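You operate a simulated robot arm through the tools that you are given. There is no shell and no other tool. Be economical: measure what you need, move in short steps, check, and stop when the job is done.

Carry out the task below with a simulated robot arm. There is one attempt and no reset: what you move stays moved.

## Task
Close the flask of red water with the green stopper and rock it at top speed till even.
Fine: stop the mixer once the streaks are gone; the flask stays on the plate.

The check looks at the end state, three seconds after you hand in, the way a careful person would. Anything else that was tipped, shoved, dropped, spilled or broken makes it a failure. A push-on lid holds only when it is set on centred and level and pressed home; a screw cap is set on level and turned clockwise until tight.

## Robot
A 7-joint arm with a two-finger parallel gripper, fixed in place. Base frame: the origin is at the foot of the arm, x ahead of it, y to its left, z up; the work surface is at about z = 0. Lengths are in m, angles in rad, forces in N, time in s.
With the tool pointing down near the work surface it reaches from about 0.24 to 0.62 m from the base axis. Its first joint turns from -1.152 to 1.152 rad. Payload 2.6 kg.
The tool frame sits at the grasp point between the pads (the TCP): z along the fingers, y along the line on which they close. The tips reach 0.03 m beyond it. Largest opening 0.094 m; finger width 0.028, thickness 0.01; the body of the gripper, 0.05 by 0.096 m, starts 0.055 m behind the TCP.
Orientation is that of the tool frame in the base frame, as a unit quaternion [x, y, z, w]. With the fingers straight down and closing along the base's y, the tool's x points along the base's -x, its y along +y and its z along -z.

## Interface
- The arm moves only by the tool jog_arm. Its arguments are lists of equal length, an entry for each row: "dp": the shift along the base's x, y, z in units of 150 mm (1.0 is 150 mm), a list of three; "dr": the turn, a rotation vector about the base's x, y, z in units of 45 degrees (1.0 is 45 degrees), a list of three; "fingers": the opening, from 0 (shut) to 1 (fully open). In form: {"dp": [[x, y, z], ...], "dr": [[rx, ry, rz], ...], "fingers": [fingers, ...]}. A call has 1 to 10 rows; each row is the pose to reach, as a shift and turn from the pose commanded when the call began. A call with a number of a shift or a turn outside -1 to 1 is refused whole. Rows are played at 5 a second. More than 0.05 m and 0.15 rad between two rows, or a gripper value outside its range, and nothing of the call is played. A pose out of reach is approached as far as the arm can. The call stops where the force on the tool passes 70 N (or 10 N more than at its start, if that is more) or the arm is blocked; 0.2 s more then pass. The fingers move at their own pace (about 0.072 m/s each) and stop on an object; they squeeze with about 21 N. The grip force told is the motor's: it shows also when the fingers shut on nothing. Time passes only in rows, and 0.2 s behind the last, so rows that repeat a pose let the fingers close. It gives the time, the measured TCP pose, the force on the tool (base axes), the opening and the grip force at its end, in the units of the frame above (readings bear some noise).
- Cameras (640 x 400 px; columns grow to the right, rows downward): "scene" is fixed at [0.0324, 0.4342, 0.5567]; the picture's right is [-0.79, -0.62, 0.00], its down [-0.40, 0.51, -0.76] and it looks along [0.47, -0.60, -0.65] (base axes); focal length 247 px, centre (320, 200). "wrist" rides on the gripper at [-0.037, 0, -0.058] in the tool frame; the picture's right is [0.00, -1.00, 0.00], its down [0.97, 0.00, -0.24] and it looks along [0.24, 0.00, 0.97] (tool axes); focal length 218 px, centre (320, 200). There is no depth. A picture from a camera that has moved, and an enlarged one, comes with that camera's place and axes in the base frame and with its lens.
- snapshot(camera): a new picture of that camera. The clock stands still meanwhile.
- enlarge(camera, box): a new picture of the part [left, top, right, bottom] of that camera's present view, enlarged. The clock stands still meanwhile.
- job_done(): hands the job in; it is judged then, once.

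Go step by step. Nothing tells you positions but the pictures and the camera data: compare them with the known pose of the tool, close in by small moves and look again before you grip or let go. The budget is 120 turns and 68 pictures, counting those below and the enlarged ones. Unless the task says otherwise, let go and move clear before handing in, and close with one line.

The tools are called after "Request:" by a JSON object that holds its "op" and its "data". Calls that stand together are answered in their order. jog_arm: Moves the arm, as the interface text tells. Its arguments: {"type":"object","properties":{"dp":{"type":"array"},"dr":{"type":"array"},"fingers":{"type":"array"}},"required":["dp","dr","fingers"]} The other tools are called the same way: snapshot (camera) takes a picture; enlarge (camera, box) takes an enlarged picture of a part of a camera's view; job_done () hands the job in.

At the start:

```text
clock: 0.0
position: [0.3158, 0.1772, 0.3881]
orientation: [0.0, 1.0, 0.0, 0.001]
wrist_force: [-0.1, -0.2, -0.7]
grip_width: 0.094
finger_force: 0.0
```

scene: 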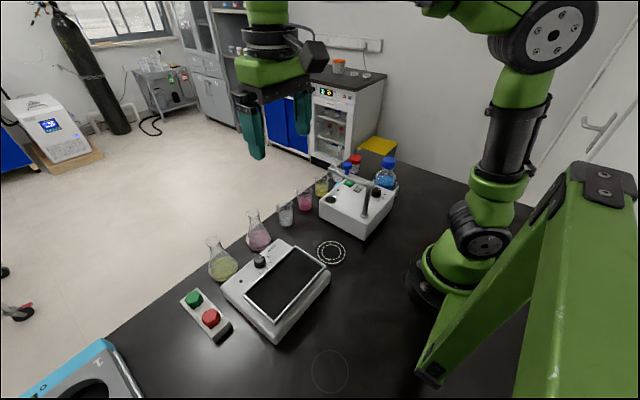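
wrist: 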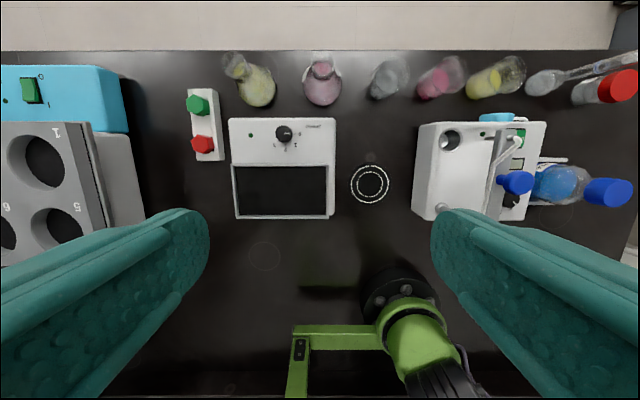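

I see a row of flasks and beakers along the far edge, a rocker with a knob, a green/red push-button box next to it, and another device on the right. I'll enlarge to find the red-water flask and the green stopper.

Request:
{"op": "enlarge", "data": {"camera": "wrist", "box": [180, 40, 410, 230]}}

Request:
{"op": "enlarge", "data": {"camera": "wrist", "box": [360, 40, 640, 240]}}

Request:
{"op": "enlarge", "data": {"camera": "scene", "box": [170, 200, 350, 345]}}

Request:
{"op": "enlarge", "data": {"camera": "scene", "box": [270, 140, 410, 250]}}

```text
2.11 times, centred on (295, 135) of wrist
camera zoom: at [0.3511, 0.1781, 0.444], right [0.0, -1.0, 0.0], down [-0.97, 0.0, 0.24], along [-0.24, 0.0, -0.97], focal length 460 px, centre (373, 337)
```

zoom: 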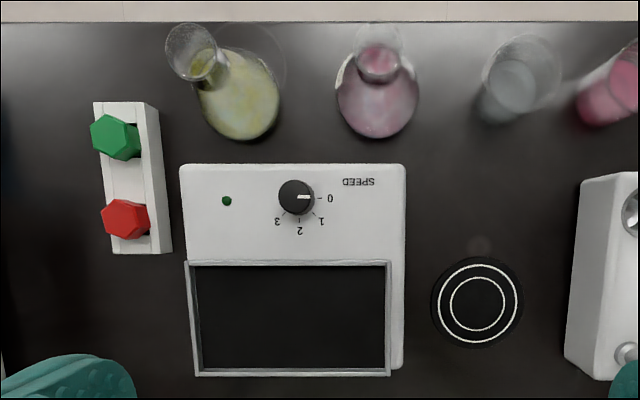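

```text
2.00 times, centred on (500, 140) of wrist
camera zoom: at [0.3511, 0.1781, 0.444], right [0.0, -1.0, 0.0], down [-0.97, 0.0, 0.24], along [-0.24, 0.0, -0.97], focal length 436 px, centre (-40, 320)
```

zoom: 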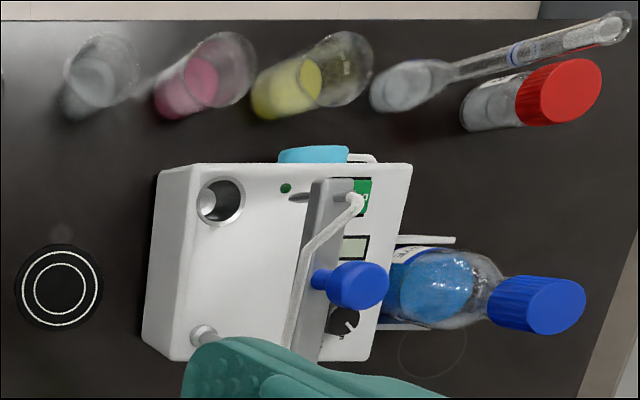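

```text
2.76 times, centred on (260, 272) of scene
camera zoom: at [0.0324, 0.4342, 0.5567], right [-0.79, -0.62, 0.0], down [-0.4, 0.51, -0.76], along [0.47, -0.6, -0.65], focal length 682 px, centre (486, 0)
```

zoom: 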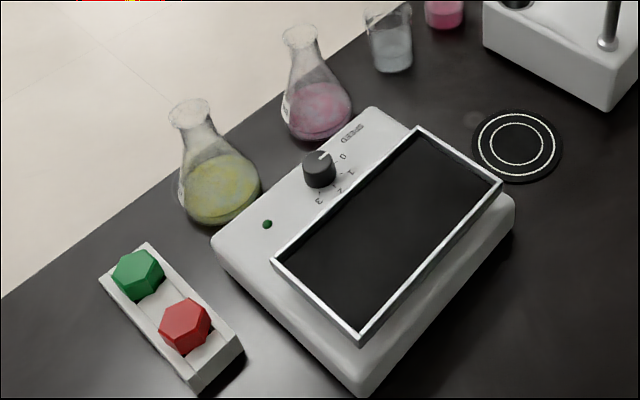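

```text
3.64 times, centred on (340, 195) of scene
camera zoom: at [0.0324, 0.4342, 0.5567], right [-0.79, -0.62, 0.0], down [-0.4, 0.51, -0.76], along [0.47, -0.6, -0.65], focal length 899 px, centre (247, 218)
```

zoom: 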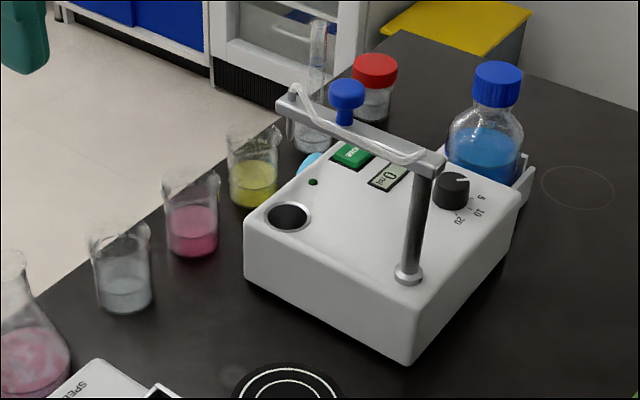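

The green hex item at about (0.42, 0.39) is the stopper in its rack. The red flask is at about (0.46, 0.175), the plate at about (0.27, 0.25) and the knob at about (0.37, 0.24). I'll move over the stopper first.

Request:
{"op": "jog_arm", "data": {"dp": [[0.107, 0.187, -0.12], [0.213, 0.373, -0.24], [0.32, 0.56, -0.36], [0.427, 0.747, -0.48], [0.533, 0.933, -0.6]], "dr": [[0, 0, 0], [0, 0, 0], [0, 0, 0], [0, 0, 0], [0, 0, 0]], "fingers": [1, 1, 1, 1, 1]}}

Request:
{"op": "jog_arm", "data": {"dp": [[0.05, 0.23, -0.2], [0.1, 0.46, -0.4], [0.15, 0.48, -0.6]], "dr": [[0, 0, 0], [0, 0, 0], [0, 0, 0]], "fingers": [1, 1, 1]}}

Request:
{"op": "snapshot", "data": {"camera": "wrist"}}

Request:
{"op": "snapshot", "data": {"camera": "scene"}}

```text
clock: 1.2
position: [0.3955, 0.3175, 0.2965]
orientation: [0.002, 1.0, 0.001, -0.001]
wrist_force: [-0.6, 0.5, 0.5]
grip_width: 0.0941
finger_force: 0.0
```

```text
clock: 2.0
position: [0.4189, 0.39, 0.2063]
orientation: [0.0, 1.0, 0.001, -0.001]
wrist_force: [-0.2, -0.5, -0.1]
grip_width: 0.0939
finger_force: 0.0
```

```text
61 pictures are left
camera wrist: at [0.4542, 0.391, 0.2631], right [0.0, -1.0, 0.0], down [-0.97, 0.0, 0.24], along [-0.24, 0.0, -0.97], focal length 218 px, centre (320, 200)
```

wrist: 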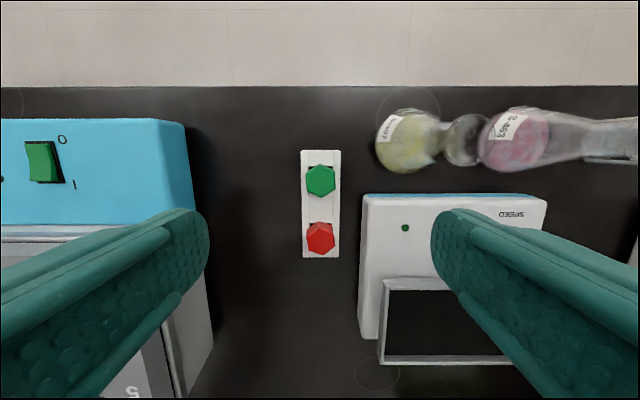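

```text
60 pictures are left
```

scene: 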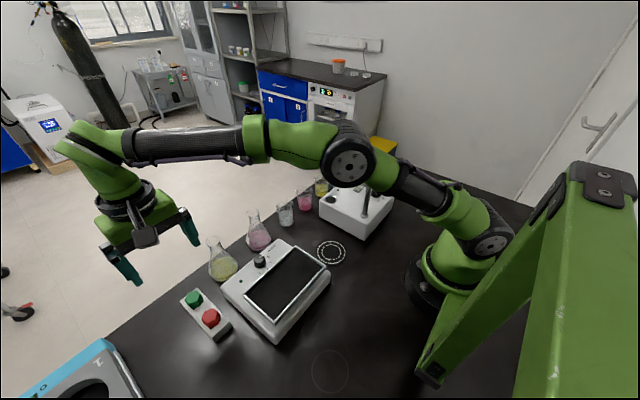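

I'm above the stopper rack. I'll enlarge to get the hexagon's orientation and exact place.

Request:
{"op": "enlarge", "data": {"camera": "wrist", "box": [270, 140, 370, 265]}}

Request:
{"op": "enlarge", "data": {"camera": "scene", "box": [170, 280, 250, 345]}}

Request:
{"op": "enlarge", "data": {"camera": "scene", "box": [195, 195, 285, 290]}}

```text
3.20 times, centred on (320, 202) of wrist
camera zoom: at [0.4542, 0.391, 0.2631], right [0.0, -1.0, 0.0], down [-0.97, 0.0, 0.24], along [-0.24, 0.0, -0.97], focal length 698 px, centre (320, 192)
```

zoom: 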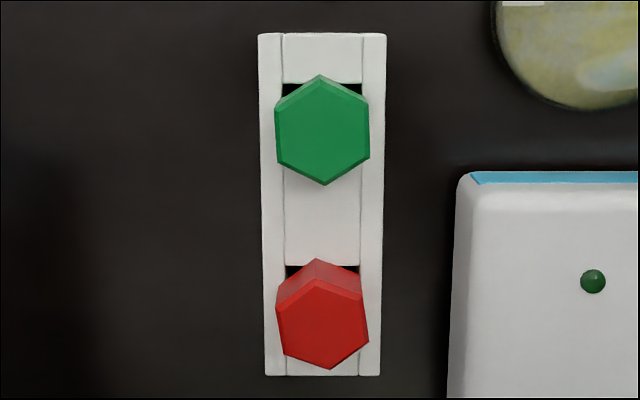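

```text
6.15 times, centred on (210, 312) of scene
camera zoom: at [0.0324, 0.4342, 0.5567], right [-0.78, -0.62, 0.0], down [-0.4, 0.51, -0.76], along [0.47, -0.6, -0.65], focal length 1521 px, centre (997, -492)
```

zoom: 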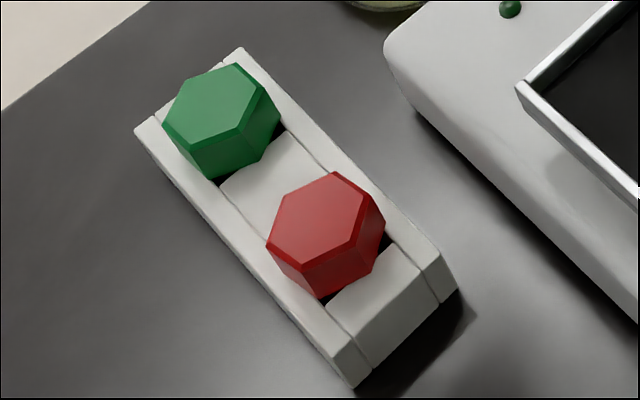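

```text
4.21 times, centred on (240, 242) of scene
camera zoom: at [0.0324, 0.4342, 0.5567], right [-0.78, -0.62, 0.0], down [-0.4, 0.51, -0.76], along [0.47, -0.6, -0.65], focal length 1041 px, centre (657, 21)
```

zoom: 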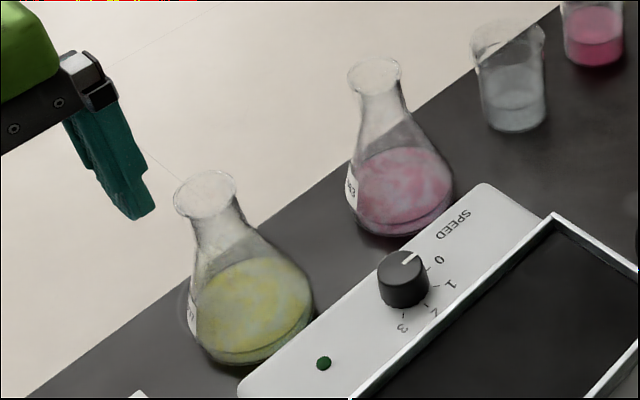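

The hex flats face ±y, so the present gripper orientation fits. The head top is at about z = 0.042. I'll narrow the fingers and lower to TCP z of about 0.075, then check.

Request:
{"op": "jog_arm", "data": {"dp": [[0, 0, 0], [0.006, 0.004, -0.2], [0.006, 0.004, -0.4], [0.006, 0.004, -0.6], [0.006, 0.004, -0.75], [0.006, 0.004, -0.88], [0.006, 0.004, -0.88]], "dr": [[0, 0, 0], [0, 0, 0], [0, 0, 0], [0, 0, 0], [0, 0, 0], [0, 0, 0], [0, 0, 0]], "fingers": [0.49, 0.49, 0.49, 0.49, 0.49, 0.49, 0.49]}}

Request:
{"op": "snapshot", "data": {"camera": "wrist"}}

Request:
{"op": "enlarge", "data": {"camera": "scene", "box": [150, 240, 270, 345]}}

```text
clock: 3.6
position: [0.4184, 0.3903, 0.0757]
orientation: [0.001, 1.0, 0.0, 0.0]
wrist_force: [-0.4, 0.3, 0.5]
grip_width: 0.0461
finger_force: 0.0
```

```text
56 pictures are left
camera wrist: at [0.4552, 0.3906, 0.1319], right [0.0, -1.0, 0.0], down [-0.97, 0.0, 0.24], along [-0.24, 0.0, -0.97], focal length 218 px, centre (320, 200)
```

wrist: 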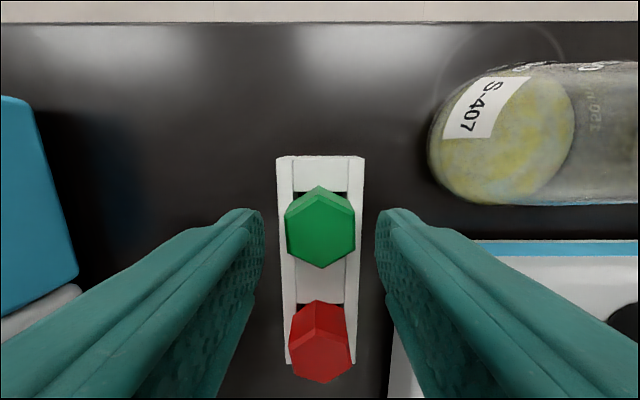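

```text
3.81 times, centred on (210, 292) of scene
camera zoom: at [0.0324, 0.4342, 0.5567], right [-0.79, -0.62, 0.0], down [-0.4, 0.51, -0.76], along [0.47, -0.6, -0.65], focal length 942 px, centre (739, -152)
```

zoom: 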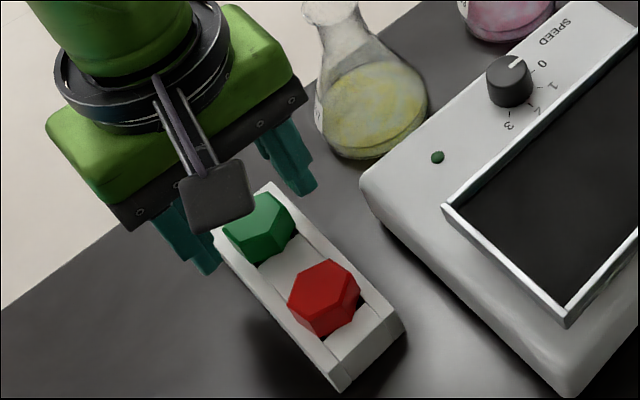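

The fingers are well centred on the stopper. I'll lower 18 mm and close.

Request:
{"op": "jog_arm", "data": {"dp": [[0, 0, -0.06], [0, 0, -0.12], [0, 0, -0.12], [0, 0, -0.12], [0, 0, -0.12]], "dr": [[0, 0, 0], [0, 0, 0], [0, 0, 0], [0, 0, 0], [0, 0, 0]], "fingers": [0.49, 0.49, 0.2, 0.2, 0.2]}}

Request:
{"op": "enlarge", "data": {"camera": "wrist", "box": [220, 140, 420, 400]}}

```text
clock: 4.8
position: [0.4177, 0.3914, 0.0574]
orientation: [0.0, 1.0, 0.002, 0.0]
wrist_force: [-0.6, 0.5, 0.3]
grip_width: 0.0313
finger_force: 21.8
```

```text
1.54 times, centred on (320, 270) of wrist
camera zoom: at [0.4546, 0.3908, 0.1139], right [0.0, -1.0, 0.0], down [-0.97, 0.0, 0.24], along [-0.24, 0.0, -0.97], focal length 336 px, centre (320, 92)
```

zoom: 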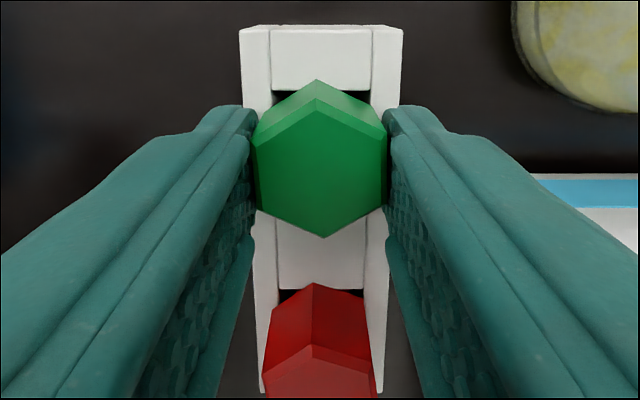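

Gripped at 31 mm. I'll lift straight up.

Request:
{"op": "jog_arm", "data": {"dp": [[0, 0, 0.1], [0, 0, 0.25], [0, 0, 0.5], [0, 0, 0.75], [0, 0, 1.0]], "dr": [[0, 0, 0], [0, 0, 0], [0, 0, 0], [0, 0, 0], [0, 0, 0]], "fingers": [0.2, 0.2, 0.2, 0.2, 0.2]}}

Request:
{"op": "enlarge", "data": {"camera": "scene", "box": [100, 160, 300, 320]}}

```text
clock: 6.0
position: [0.4184, 0.3905, 0.2081]
orientation: [0.001, 1.0, 0.001, -0.001]
wrist_force: [0.7, 0.2, -0.1]
grip_width: 0.0312
finger_force: 21.0
```

```text
2.50 times, centred on (200, 240) of scene
camera zoom: at [0.0324, 0.4342, 0.5567], right [-0.79, -0.62, 0.0], down [-0.4, 0.51, -0.76], along [0.47, -0.6, -0.65], focal length 618 px, centre (620, 100)
```

zoom: 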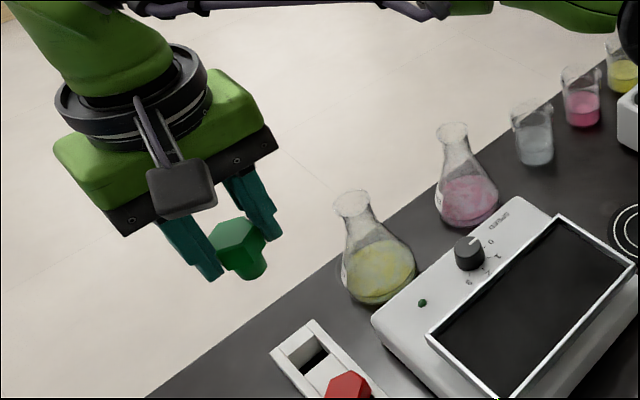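

The stopper came out cleanly. I'll move toward the red flask at height and look.

Request:
{"op": "jog_arm", "data": {"dp": [[0, -0.25, 0.07], [0, -0.5, 0.13], [0, -0.75, 0.2], [0, -1.0, 0.2]], "dr": [[0, 0, 0], [0, 0, 0], [0, 0, 0], [0, 0, 0]], "fingers": [0.2, 0.2, 0.2, 0.2]}}

Request:
{"op": "jog_arm", "data": {"dp": [[0.1, -0.22, 0], [0.2, -0.434, 0], [0.2, -0.434, 0]], "dr": [[0, 0, 0], [0, 0, 0], [0, 0, 0]], "fingers": [0.2, 0.2, 0.2]}}

Request:
{"op": "snapshot", "data": {"camera": "wrist"}}

Request:
{"op": "enlarge", "data": {"camera": "scene", "box": [190, 140, 320, 270]}}

```text
clock: 7.0
position: [0.4178, 0.2403, 0.2377]
orientation: [0.0, 1.0, 0.001, 0.0]
wrist_force: [0.9, -0.1, 0.6]
grip_width: 0.0313
finger_force: 20.5
```

```text
clock: 7.8
position: [0.448, 0.1747, 0.2371]
orientation: [0.001, 1.0, 0.001, 0.0]
wrist_force: [0.3, -0.7, -0.6]
grip_width: 0.031
finger_force: 20.5
```

```text
52 pictures are left
camera wrist: at [0.4847, 0.175, 0.2945], right [0.0, -1.0, 0.0], down [-0.97, 0.0, 0.24], along [-0.24, 0.0, -0.97], focal length 218 px, centre (320, 200)
```

wrist: 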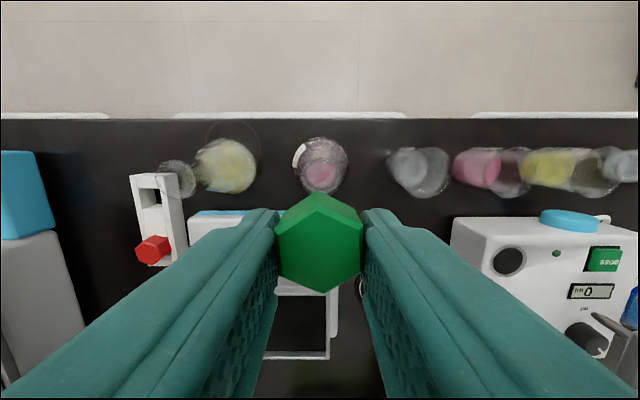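

```text
3.08 times, centred on (255, 205) of scene
camera zoom: at [0.0324, 0.4342, 0.5567], right [-0.79, -0.62, 0.0], down [-0.4, 0.51, -0.76], along [0.47, -0.6, -0.65], focal length 761 px, centre (520, 185)
```

zoom: 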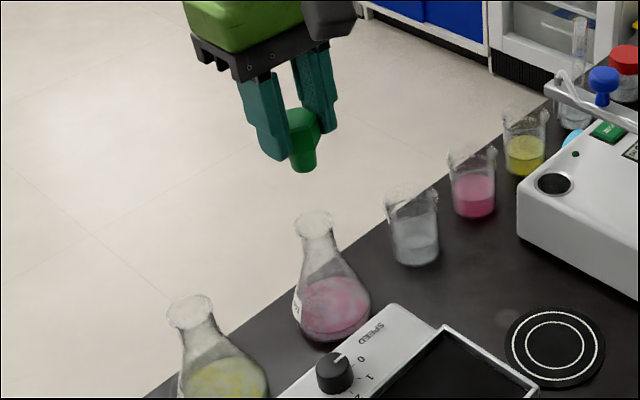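

I'll zoom on the red flask from above.

Request:
{"op": "enlarge", "data": {"camera": "wrist", "box": [270, 120, 370, 220]}}

Request:
{"op": "enlarge", "data": {"camera": "scene", "box": [235, 170, 285, 260]}}

```text
4.00 times, centred on (320, 170) of wrist
camera zoom: at [0.4847, 0.175, 0.2945], right [0.0, -1.0, 0.0], down [-0.97, 0.0, 0.24], along [-0.24, 0.0, -0.97], focal length 873 px, centre (320, 320)
```

zoom: 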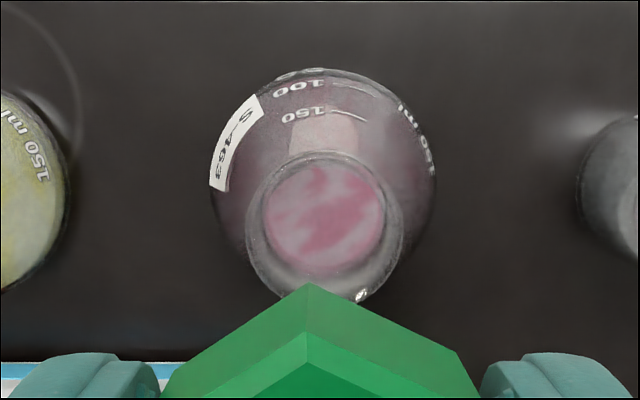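

```text
4.44 times, centred on (260, 215) of scene
camera zoom: at [0.0324, 0.4342, 0.5567], right [-0.79, -0.62, 0.0], down [-0.4, 0.51, -0.76], along [0.47, -0.6, -0.65], focal length 1099 px, centre (587, 133)
```

zoom: 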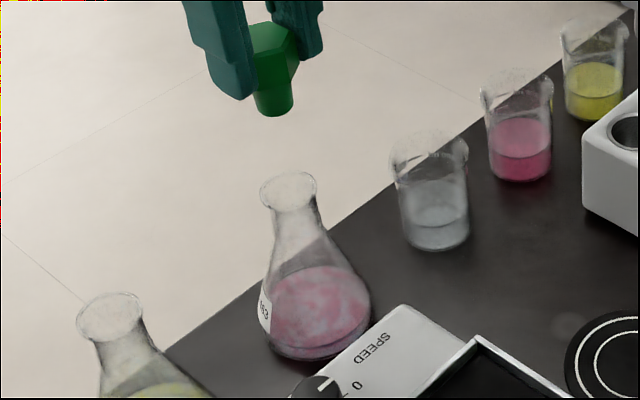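

The flask axis is at about (0.4596, 0.1738) with its rim at about z = 0.113. I'll bring the plug just above the rim and compare.

Request:
{"op": "jog_arm", "data": {"dp": [[0.035, -0.003, 0], [0.069, -0.005, -0.12], [0.069, -0.005, -0.25], [0.069, -0.005, -0.38], [0.069, -0.005, -0.38]], "dr": [[0, 0, 0], [0, 0, 0], [0, 0, 0], [0, 0, 0], [0, 0, 0]], "fingers": [0.2, 0.2, 0.2, 0.2, 0.2]}}

Request:
{"op": "enlarge", "data": {"camera": "scene", "box": [235, 180, 285, 230]}}

Request:
{"op": "enlarge", "data": {"camera": "wrist", "box": [220, 100, 420, 300]}}

```text
clock: 9.0
position: [0.4591, 0.1739, 0.1802]
orientation: [0.001, 1.0, 0.001, 0.001]
wrist_force: [0.1, -0.3, -0.6]
grip_width: 0.0314
finger_force: 21.2
```

```text
8.00 times, centred on (260, 205) of scene
camera zoom: at [0.0324, 0.4342, 0.5567], right [-0.79, -0.62, 0.0], down [-0.4, 0.51, -0.76], along [0.47, -0.6, -0.65], focal length 1978 px, centre (800, 160)
```

zoom: 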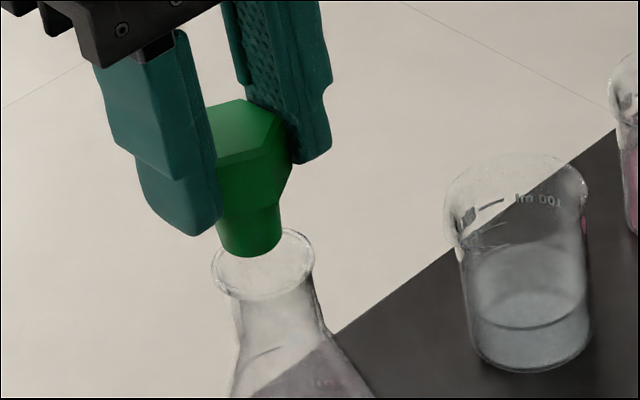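

```text
2.00 times, centred on (320, 200) of wrist
camera zoom: at [0.495, 0.1749, 0.237], right [0.0, -1.0, 0.0], down [-0.97, 0.0, 0.24], along [-0.24, 0.0, -0.97], focal length 436 px, centre (320, 200)
```

zoom: 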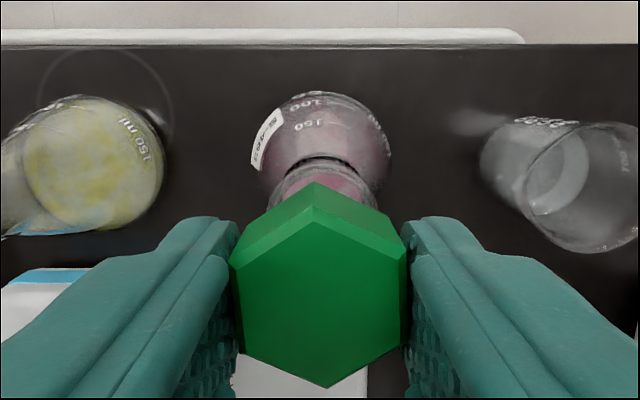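

The plug is just above the mouth and nearly aligned. I'll take a tighter look from both cameras to refine it.

Request:
{"op": "enlarge", "data": {"camera": "scene", "box": [255, 196, 279, 220]}}

```text
16.00 times, centred on (267, 208) of scene
camera zoom: at [0.0324, 0.4342, 0.5567], right [-0.79, -0.62, 0.0], down [-0.4, 0.51, -0.76], along [0.47, -0.6, -0.65], focal length 3955 px, centre (1168, 72)
```

zoom: 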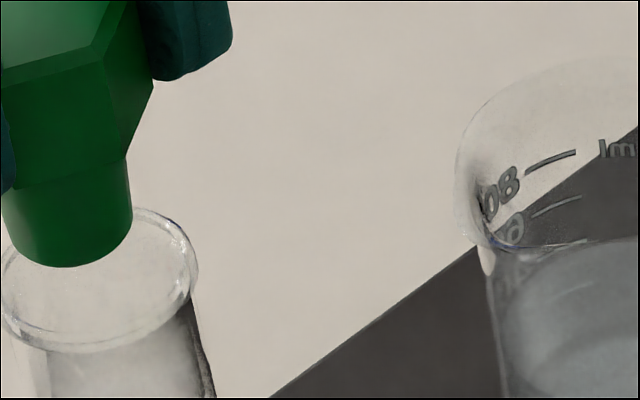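

The plug may be tilted slightly in the grip. I'll check with a full close-up of the stopper.

Request:
{"op": "enlarge", "data": {"camera": "scene", "box": [253, 186, 285, 222]}}

Request:
{"op": "enlarge", "data": {"camera": "wrist", "box": [260, 180, 380, 300]}}

```text
11.11 times, centred on (269, 204) of scene
camera zoom: at [0.0324, 0.4342, 0.5567], right [-0.79, -0.62, 0.0], down [-0.4, 0.51, -0.76], along [0.47, -0.6, -0.65], focal length 2747 px, centre (887, 156)
```

zoom: 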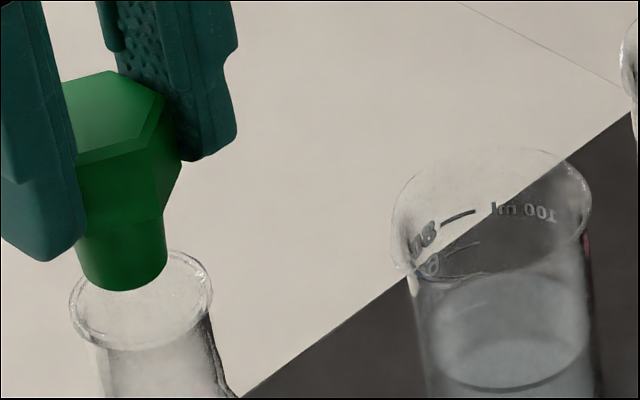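

```text
3.33 times, centred on (320, 240) of wrist
camera zoom: at [0.495, 0.1749, 0.237], right [0.0, -1.0, 0.0], down [-0.97, 0.0, 0.24], along [-0.24, 0.0, -0.97], focal length 728 px, centre (320, 67)
```

zoom: 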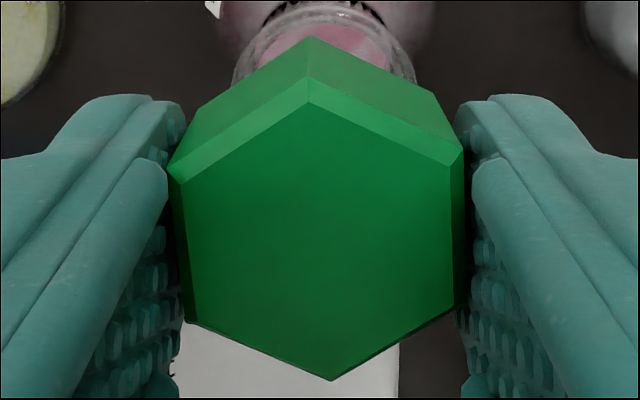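

The head edges suggest the stopper leans a few degrees about y. I'll measure it more closely.

Request:
{"op": "enlarge", "data": {"camera": "scene", "box": [256, 191, 274, 214]}}

```text
16.00 times, centred on (265, 202) of scene
camera zoom: at [0.0324, 0.4342, 0.5567], right [-0.79, -0.62, 0.0], down [-0.4, 0.51, -0.76], along [0.47, -0.6, -0.65], focal length 3955 px, centre (1200, 160)
```

zoom: 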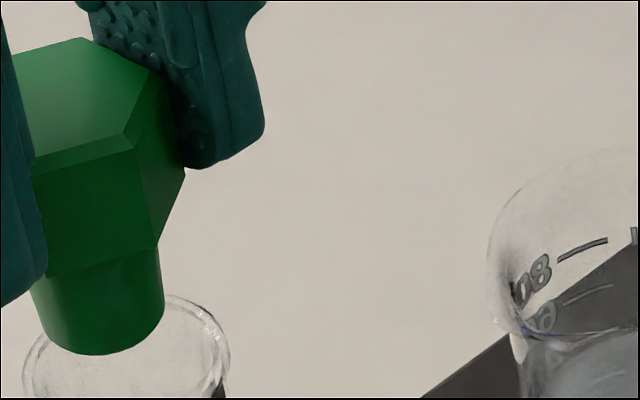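

The tilt is only about 2°, and the plug bottom is 21 mm across against a mouth of about 27 mm. I'll correct about 1 mm and lower until the plug enters.

Request:
{"op": "jog_arm", "data": {"dp": [[-0.004, -0.008, 0], [-0.004, -0.008, -0.04], [-0.004, -0.008, -0.08], [-0.004, -0.008, -0.11], [-0.004, -0.008, -0.14], [-0.004, -0.008, -0.14]], "dr": [[0, 0.02, 0], [0, 0.03, 0], [0, 0.03, 0], [0, 0.03, 0], [0, 0.03, 0], [0, 0.03, 0]], "fingers": [0.2, 0.2, 0.2, 0.2, 0.2, 0.2]}}

Request:
{"op": "enlarge", "data": {"camera": "scene", "box": [245, 186, 285, 226]}}

Request:
{"op": "enlarge", "data": {"camera": "wrist", "box": [220, 100, 420, 300]}}

```text
clock: 10.4
position: [0.458, 0.1727, 0.1595]
orientation: [0.001, 1.0, 0.001, -0.012]
wrist_force: [-0.5, 1.1, 0.4]
grip_width: 0.031
finger_force: 21.2
```

```text
10.00 times, centred on (265, 206) of scene
camera zoom: at [0.0324, 0.4342, 0.5567], right [-0.79, -0.62, 0.0], down [-0.4, 0.51, -0.76], along [0.47, -0.6, -0.65], focal length 2472 px, centre (870, 140)
```

zoom: 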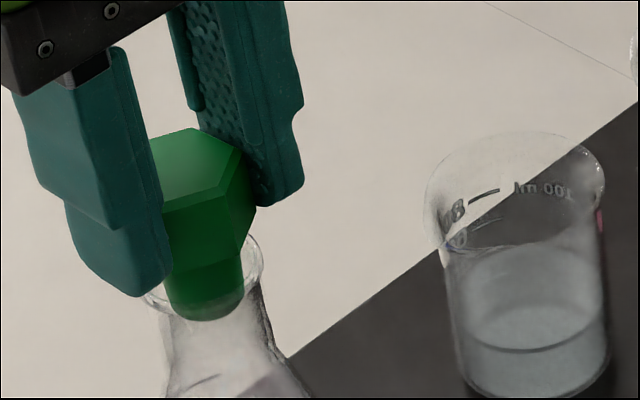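

```text
2.00 times, centred on (320, 200) of wrist
camera zoom: at [0.4959, 0.1736, 0.215], right [0.0, -1.0, 0.0], down [-0.96, 0.0, 0.26], along [-0.26, 0.0, -0.96], focal length 436 px, centre (320, 200)
```

zoom: 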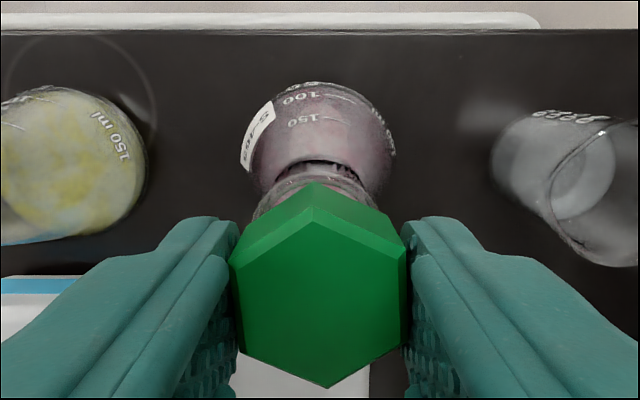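

The plug has entered the mouth, centred. I'll lower slowly to seat it and watch the force.

Request:
{"op": "jog_arm", "data": {"dp": [[0, 0.002, -0.013], [0, 0.002, -0.026], [0, 0.002, -0.04], [0, 0.002, -0.053], [0, 0.002, -0.053]], "dr": [[0, 0, 0], [0, 0, 0], [0, 0, 0], [0, 0, 0], [0, 0, 0]], "fingers": [0.2, 0.2, 0.2, 0.2, 0.2]}}

```text
clock: 11.6
position: [0.4583, 0.1735, 0.1519]
orientation: [0.001, 1.0, 0.001, -0.011]
wrist_force: [-0.4, 0.4, -0.5]
grip_width: 0.0313
finger_force: 21.6
```

Request:
{"op": "jog_arm", "data": {"dp": [[0, 0, -0.01], [0, 0, -0.02], [0, 0, -0.03], [0, 0, -0.04], [0, 0, -0.04]], "dr": [[0, 0, 0], [0, 0, 0], [0, 0, 0], [0, 0, 0], [0, 0, 0]], "fingers": [0.2, 0.2, 0.2, 0.2, 0.2]}}

Request:
{"op": "enlarge", "data": {"camera": "scene", "box": [245, 190, 285, 230]}}

```text
clock: 12.8
position: [0.459, 0.1739, 0.1463]
orientation: [0.001, 1.0, 0.0, -0.01]
wrist_force: [-0.8, 0.8, 14.4]
grip_width: 0.0315
finger_force: 20.9
```

```text
10.00 times, centred on (265, 210) of scene
camera zoom: at [0.0323, 0.4342, 0.5567], right [-0.79, -0.62, 0.0], down [-0.4, 0.51, -0.76], along [0.47, -0.6, -0.65], focal length 2472 px, centre (870, 100)
```

zoom: 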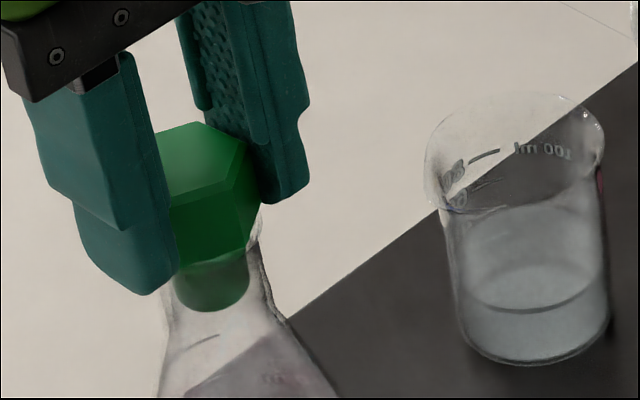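

Contact at 14 N with the head about at the rim. I'll press a bit more.

Request:
{"op": "jog_arm", "data": {"dp": [[0, 0, -0.01], [0, 0, -0.02], [0, 0, -0.03], [0, 0, -0.03]], "dr": [[0, 0, 0], [0, 0, 0], [0, 0, 0], [0, 0, 0]], "fingers": [0.2, 0.2, 0.2, 0.2]}}

Request:
{"op": "enlarge", "data": {"camera": "scene", "box": [245, 190, 285, 230]}}

```text
clock: 13.8
position: [0.4597, 0.1736, 0.144]
orientation: [0.001, 1.0, 0.002, -0.008]
wrist_force: [-5.1, -2.5, 35.0]
grip_width: 0.0304
finger_force: 21.1
```

```text
10.00 times, centred on (265, 210) of scene
camera zoom: at [0.0322, 0.4341, 0.5568], right [-0.79, -0.62, 0.0], down [-0.4, 0.51, -0.76], along [0.47, -0.6, -0.65], focal length 2472 px, centre (870, 100)
```

zoom: 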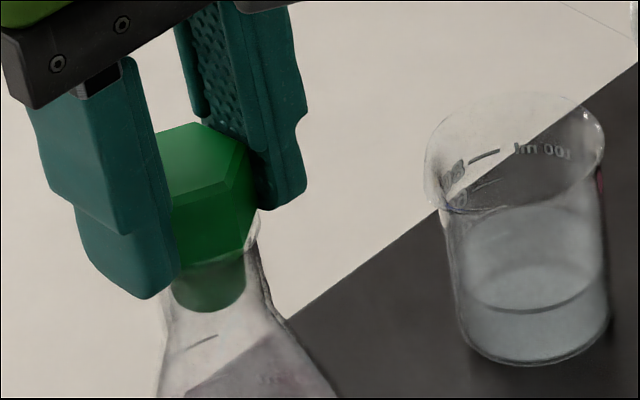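

35 N now. I'll release, rise a little and inspect.

Request:
{"op": "jog_arm", "data": {"dp": [[0, 0, 0.02], [0, 0, 0.02], [0, 0, 0.02], [0, 0, 0.2], [0, 0, 0.4], [0, 0, 0.5]], "dr": [[0, 0, 0], [0, 0, 0], [0, 0, 0], [0, -0.03, 0], [0, -0.03, 0], [0, -0.03, 0]], "fingers": [0.6, 0.6, 0.6, 0.6, 0.6, 0.6]}}

Request:
{"op": "enlarge", "data": {"camera": "scene", "box": [235, 190, 285, 260]}}

Request:
{"op": "enlarge", "data": {"camera": "wrist", "box": [220, 100, 420, 300]}}

```text
clock: 15.2
position: [0.4586, 0.1742, 0.2152]
orientation: [0.001, 1.0, 0.001, -0.001]
wrist_force: [0.0, 0.0, -0.2]
grip_width: 0.056
finger_force: 0.1
```

```text
5.71 times, centred on (260, 225) of scene
camera zoom: at [0.0324, 0.4342, 0.5567], right [-0.79, -0.62, 0.0], down [-0.4, 0.51, -0.76], along [0.47, -0.6, -0.65], focal length 1413 px, centre (663, 57)
```

zoom: 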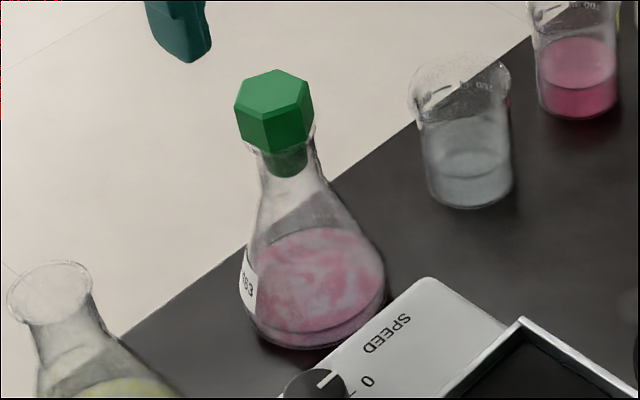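

```text
2.00 times, centred on (320, 200) of wrist
camera zoom: at [0.494, 0.1747, 0.2727], right [0.0, -1.0, 0.0], down [-0.97, 0.0, 0.24], along [-0.24, 0.0, -0.97], focal length 436 px, centre (320, 200)
```

zoom: 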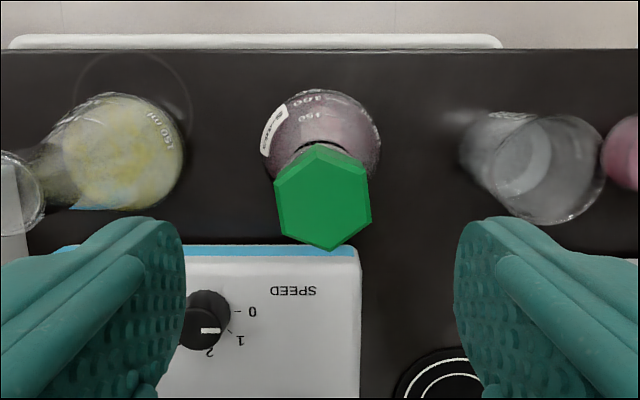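

The stopper is on centred and level. I'll press it home with closed fingertips on its top.

Request:
{"op": "jog_arm", "data": {"dp": [[0.008, 0.004, 0], [0.008, 0.004, 0], [0.008, 0.004, -0.1], [0.008, 0.004, -0.2], [0.008, 0.004, -0.29], [0.008, 0.004, -0.31], [0.008, 0.004, -0.33], [0.008, 0.004, -0.35]], "dr": [[0, 0, 0], [0, 0, 0], [0, 0, 0], [0, 0, 0], [0, 0, 0], [0, 0, 0], [0, 0, 0], [0, 0, 0]], "fingers": [0, 0, 0, 0, 0, 0, 0, 0]}}

```text
clock: 17.0
position: [0.4603, 0.176, 0.1687]
orientation: [0.002, 1.0, 0.004, 0.007]
wrist_force: [-8.0, -4.4, 47.9]
grip_width: 0.0001
finger_force: 20.9
```

Request:
{"op": "jog_arm", "data": {"dp": [[0, 0, -0.008], [0, 0, -0.014], [0, 0, -0.014]], "dr": [[0, 0, 0], [0, 0, 0], [0, 0, 0]], "fingers": [0, 0, 0]}}

Request:
{"op": "enlarge", "data": {"camera": "scene", "box": [235, 190, 285, 260]}}

```text
clock: 17.8
position: [0.461, 0.1757, 0.1701]
orientation: [0.001, 1.0, 0.004, 0.009]
wrist_force: [-12.7, -1.9, 57.2]
grip_width: 0.0
finger_force: 20.2
```

```text
5.71 times, centred on (260, 225) of scene
camera zoom: at [0.0321, 0.4341, 0.5568], right [-0.79, -0.62, 0.0], down [-0.4, 0.51, -0.76], along [0.47, -0.6, -0.65], focal length 1413 px, centre (663, 57)
```

zoom: 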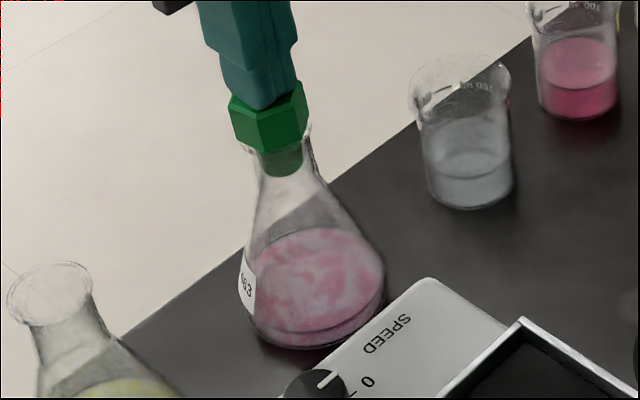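

The reading drifts sideways, so I'll back off and check the stopper's seating.

Request:
{"op": "jog_arm", "data": {"dp": [[0, 0, 0.03], [0, 0, 0.06], [0, 0, 0.2], [0, 0, 0.4]], "dr": [[0, 0, 0], [0, 0, 0], [0, 0, 0], [0, 0, 0]], "fingers": [0, 0, 0, 0.6]}}

Request:
{"op": "enlarge", "data": {"camera": "scene", "box": [245, 195, 285, 230]}}

Request:
{"op": "enlarge", "data": {"camera": "wrist", "box": [260, 130, 380, 240]}}

```text
clock: 18.8
position: [0.4599, 0.1738, 0.2207]
orientation: [0.001, 1.0, 0.001, -0.001]
wrist_force: [-0.1, -0.7, -0.4]
grip_width: 0.0533
finger_force: 0.0
```

```text
11.43 times, centred on (265, 212) of scene
camera zoom: at [0.0324, 0.4342, 0.5567], right [-0.79, -0.62, 0.0], down [-0.4, 0.51, -0.76], along [0.47, -0.6, -0.65], focal length 2825 px, centre (949, 57)
```

zoom: 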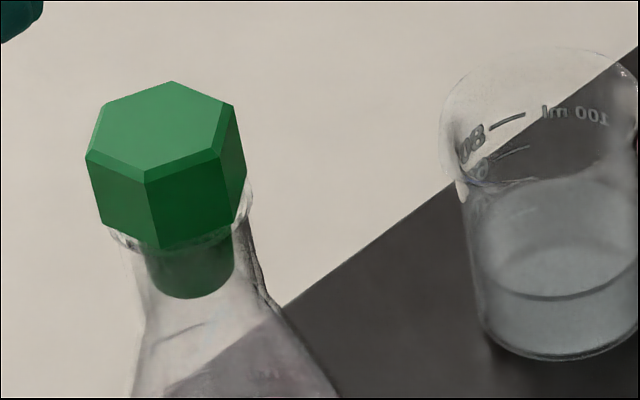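

```text
3.64 times, centred on (320, 185) of wrist
camera zoom: at [0.4961, 0.1745, 0.277], right [0.0, -1.0, 0.0], down [-0.97, 0.0, 0.24], along [-0.24, 0.0, -0.97], focal length 794 px, centre (320, 254)
```

zoom: 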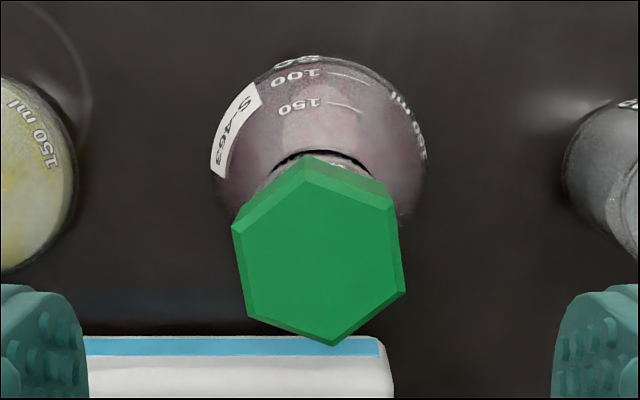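

The stopper is level and centred at (0.460, 0.1736). I'll press once more, measuring depth against force to confirm it is home.

Request:
{"op": "jog_arm", "data": {"dp": [[0, 0, 0], [0, 0, -0.1], [0, 0, -0.2], [0, 0, -0.3], [0, 0, -0.33], [0, 0, -0.345], [0, 0, -0.345]], "dr": [[0, 0, 0], [0, 0, 0], [0, 0, 0], [0, 0, 0], [0, 0, 0], [0, 0, 0], [0, 0, 0]], "fingers": [0, 0, 0, 0, 0, 0, 0]}}

Request:
{"op": "jog_arm", "data": {"dp": [[0, 0, -0.015], [0, 0, -0.03], [0, 0, -0.045], [0, 0, -0.055], [0, 0, -0.065], [0, 0, -0.075]], "dr": [[0, 0, 0], [0, 0, 0], [0, 0, 0], [0, 0, 0], [0, 0, 0], [0, 0, 0]], "fingers": [0, 0, 0, 0, 0, 0]}}

```text
clock: 20.4
position: [0.4599, 0.1752, 0.1692]
orientation: [0.001, 1.0, 0.001, 0.001]
wrist_force: [-0.3, 0.0, 1.5]
grip_width: 0.0
finger_force: 21.5
```

```text
clock: 21.8
position: [0.4624, 0.175, 0.1693]
orientation: [0.001, 1.0, 0.006, 0.012]
wrist_force: [-14.0, -3.3, 67.8]
grip_width: 0.0001
finger_force: 21.0
```

It doesn't move between 1.5 N and 68 N, so the stopper is home. Next I'll lift, open, turn about 11° to match the head's flats, and look.

Request:
{"op": "jog_arm", "data": {"dp": [[0, 0, 0.05], [0, 0, 0.2], [0, 0, 0.433], [0, 0, 0.433], [0, 0, 0.433], [0, 0, 0.433]], "dr": [[0, 0, 0], [0, 0, 0], [0, 0, 0.12], [0, 0, 0.24], [0, 0, 0.24], [0, 0, 0.24]], "fingers": [0, 0, 0.64, 0.64, 0.64, 0.64]}}

Request:
{"op": "enlarge", "data": {"camera": "wrist", "box": [220, 100, 420, 260]}}

Request:
{"op": "enlarge", "data": {"camera": "scene", "box": [245, 195, 285, 230]}}

```text
clock: 23.2
position: [0.4582, 0.1745, 0.224]
orientation: [-0.093, 0.996, 0.001, 0.0]
wrist_force: [-0.7, -0.3, 0.1]
grip_width: 0.0601
finger_force: 0.1
```

```text
2.50 times, centred on (320, 180) of wrist
camera zoom: at [0.4947, 0.1815, 0.2803], right [0.19, -0.98, 0.0], down [-0.95, -0.18, 0.24], along [-0.24, -0.04, -0.97], focal length 546 px, centre (320, 250)
```

zoom: 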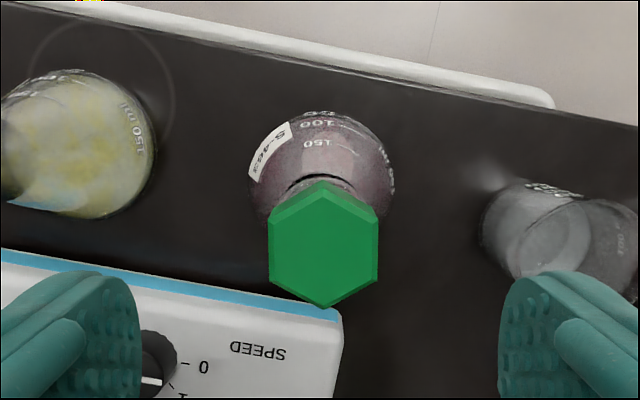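

```text
11.43 times, centred on (265, 212) of scene
camera zoom: at [0.0324, 0.4342, 0.5567], right [-0.79, -0.62, 0.0], down [-0.4, 0.51, -0.76], along [0.47, -0.6, -0.65], focal length 2825 px, centre (949, 57)
```

zoom: 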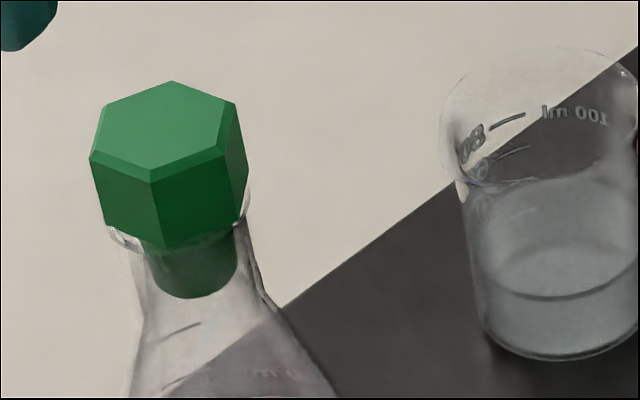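

The gripper is aligned with the flats. I'll descend around the head and rim, then close.

Request:
{"op": "jog_arm", "data": {"dp": [[0.006, -0.003, -0.2], [0.006, -0.003, -0.4], [0.006, -0.003, -0.6], [0.006, -0.003, -0.747], [0.006, -0.003, -0.747], [0.006, -0.003, -0.747], [0.006, -0.003, -0.747]], "dr": [[0, 0, 0], [0, 0, 0], [0, 0, 0], [0, 0, 0], [0, 0, 0], [0, 0, 0], [0, 0, 0]], "fingers": [0.64, 0.64, 0.64, 0.64, 0.1, 0.1, 0.1]}}

Request:
{"op": "enlarge", "data": {"camera": "scene", "box": [235, 185, 290, 255]}}

```text
clock: 24.8
position: [0.4603, 0.1737, 0.111]
orientation: [-0.093, 0.996, 0.001, -0.001]
wrist_force: [-0.3, 0.4, -0.3]
grip_width: 0.0322
finger_force: 21.4
```

```text
5.71 times, centred on (262, 220) of scene
camera zoom: at [0.0324, 0.4342, 0.5567], right [-0.79, -0.62, 0.0], down [-0.4, 0.51, -0.76], along [0.47, -0.6, -0.65], focal length 1413 px, centre (649, 86)
```

zoom: 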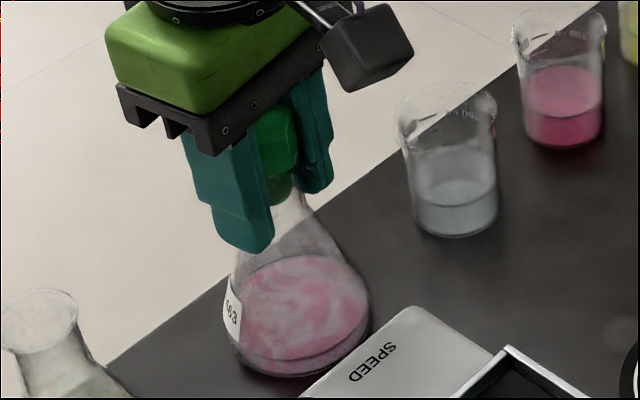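

The grip width of 32.2 mm is the glass rim itself, which is good. I'll lift slightly to test.

Request:
{"op": "jog_arm", "data": {"dp": [[0, 0, 0.03], [0, 0, 0.06], [0, 0, 0.06]], "dr": [[0, 0, 0], [0, 0, 0], [0, 0, 0]], "fingers": [0.1, 0.1, 0.1]}}

Request:
{"op": "enlarge", "data": {"camera": "scene", "box": [235, 185, 290, 255]}}

```text
clock: 25.6
position: [0.4599, 0.1741, 0.1205]
orientation: [-0.093, 0.996, 0.001, 0.0]
wrist_force: [-0.2, -0.3, 0.1]
grip_width: 0.0322
finger_force: 20.7
```

```text
5.71 times, centred on (262, 220) of scene
camera zoom: at [0.0324, 0.4342, 0.5567], right [-0.79, -0.62, 0.0], down [-0.4, 0.51, -0.76], along [0.47, -0.6, -0.65], focal length 1413 px, centre (649, 86)
```

zoom: 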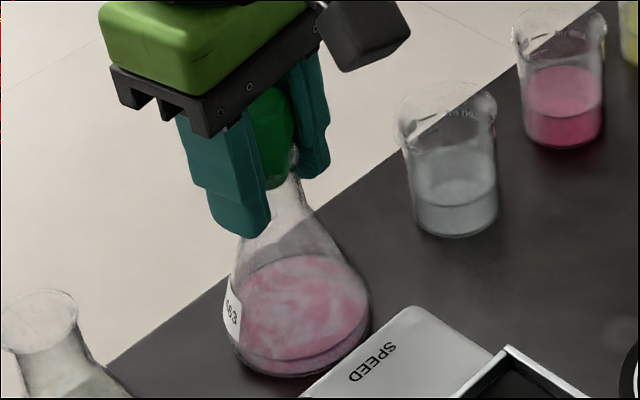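

The flask stayed down while the fingers rose. I need to see whether the stopper slid out or the fingers slipped.

Request:
{"op": "enlarge", "data": {"camera": "scene", "box": [250, 195, 275, 225]}}

Request:
{"op": "enlarge", "data": {"camera": "wrist", "box": [240, 140, 400, 300]}}

```text
13.33 times, centred on (262, 210) of scene
camera zoom: at [0.0324, 0.4342, 0.5567], right [-0.79, -0.62, 0.0], down [-0.4, 0.51, -0.76], along [0.47, -0.6, -0.65], focal length 3296 px, centre (1087, 67)
```

zoom: 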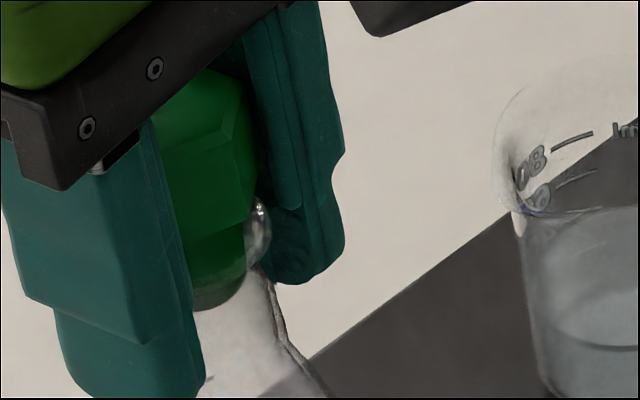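

```text
2.50 times, centred on (320, 220) of wrist
camera zoom: at [0.4952, 0.1809, 0.1773], right [0.19, -0.98, 0.0], down [-0.95, -0.18, 0.24], along [-0.24, -0.04, -0.97], focal length 546 px, centre (320, 150)
```

zoom: 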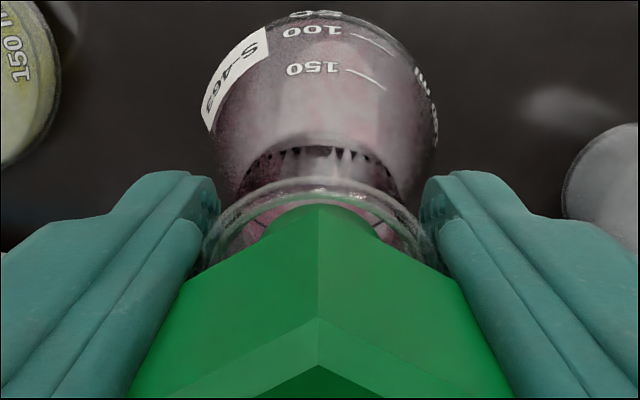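

The stopper lifted out about 9 mm, so it wasn't really held. I'll lower it back and press in the grip, then press it level with the flat of the gripper body instead of the fingertips.

Request:
{"op": "jog_arm", "data": {"dp": [[0, 0, -0.03], [0, 0, -0.06], [0, 0, -0.075], [0, 0, -0.085], [0, 0, -0.085]], "dr": [[0, 0, 0], [0, 0, 0], [0, 0, 0], [0, 0, 0], [0, 0, 0]], "fingers": [0.1, 0.1, 0.1, 0.1, 0.1]}}

```text
clock: 26.8
position: [0.4598, 0.1726, 0.1068]
orientation: [-0.094, 0.996, 0.001, 0.001]
wrist_force: [2.0, 0.2, 9.3]
grip_width: 0.0323
finger_force: 21.4
```

Request:
{"op": "jog_arm", "data": {"dp": [[0, 0, -0.01], [0, 0, -0.02], [0, 0, -0.03], [0, 0, -0.04], [0, 0, -0.04]], "dr": [[0, 0, 0], [0, 0, 0], [0, 0, 0], [0, 0, 0], [0, 0, 0]], "fingers": [0.1, 0.1, 0.1, 0.1, 0.1]}}

Request:
{"op": "enlarge", "data": {"camera": "scene", "box": [245, 195, 285, 230]}}

```text
clock: 28.0
position: [0.4607, 0.1738, 0.1028]
orientation: [-0.093, 0.996, 0.001, 0.003]
wrist_force: [-1.6, 0.2, 29.6]
grip_width: 0.0333
finger_force: 20.4
```

```text
11.43 times, centred on (265, 212) of scene
camera zoom: at [0.0322, 0.4341, 0.5568], right [-0.79, -0.62, 0.0], down [-0.4, 0.51, -0.76], along [0.47, -0.6, -0.65], focal length 2825 px, centre (949, 57)
```

zoom: 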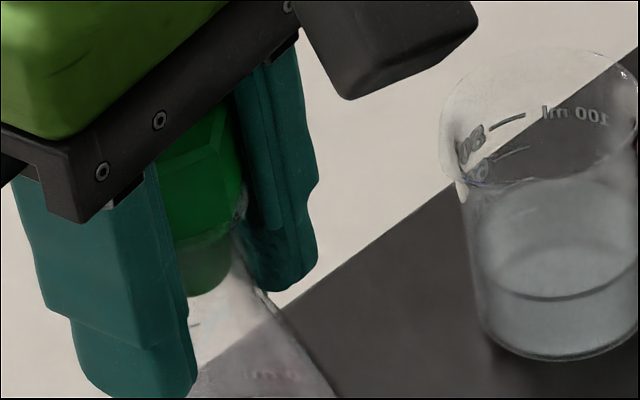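

Same depth as before. Now I'll open fully and press level with the gripper body.

Request:
{"op": "jog_arm", "data": {"dp": [[0, 0, 0.02], [0, 0, 0.02], [0, 0, 0.02], [0, 0, 0.0], [0, 0, -0.03], [0, 0, -0.06], [0, 0, -0.09], [0, 0, -0.11], [0, 0, -0.13]], "dr": [[0, 0, 0], [0, 0, 0], [0, 0, 0], [0, 0, 0], [0, 0, 0], [0, 0, 0], [0, 0, 0], [0, 0, 0], [0, 0, 0]], "fingers": [1, 1, 1, 1, 1, 1, 1, 1, 1]}}

```text
clock: 30.0
position: [0.4602, 0.1735, 0.0834]
orientation: [-0.093, 0.996, 0.001, 0.002]
wrist_force: [-2.2, -1.0, 9.3]
grip_width: 0.0942
finger_force: 0.1
```

Request:
{"op": "jog_arm", "data": {"dp": [[0, 0, -0.015], [0, 0, -0.03], [0, 0, -0.045], [0, 0, -0.055], [0, 0, -0.065], [0, 0, -0.075]], "dr": [[0, 0, 0], [0, 0, 0], [0, 0, 0], [0, 0, 0], [0, 0, 0], [0, 0, 0]], "fingers": [1, 1, 1, 1, 1, 1]}}

```text
clock: 31.4
position: [0.463, 0.1763, 0.0779]
orientation: [-0.094, 0.996, 0.004, 0.008]
wrist_force: [-2.6, -1.8, 51.3]
grip_width: 0.0941
finger_force: 0.1
```

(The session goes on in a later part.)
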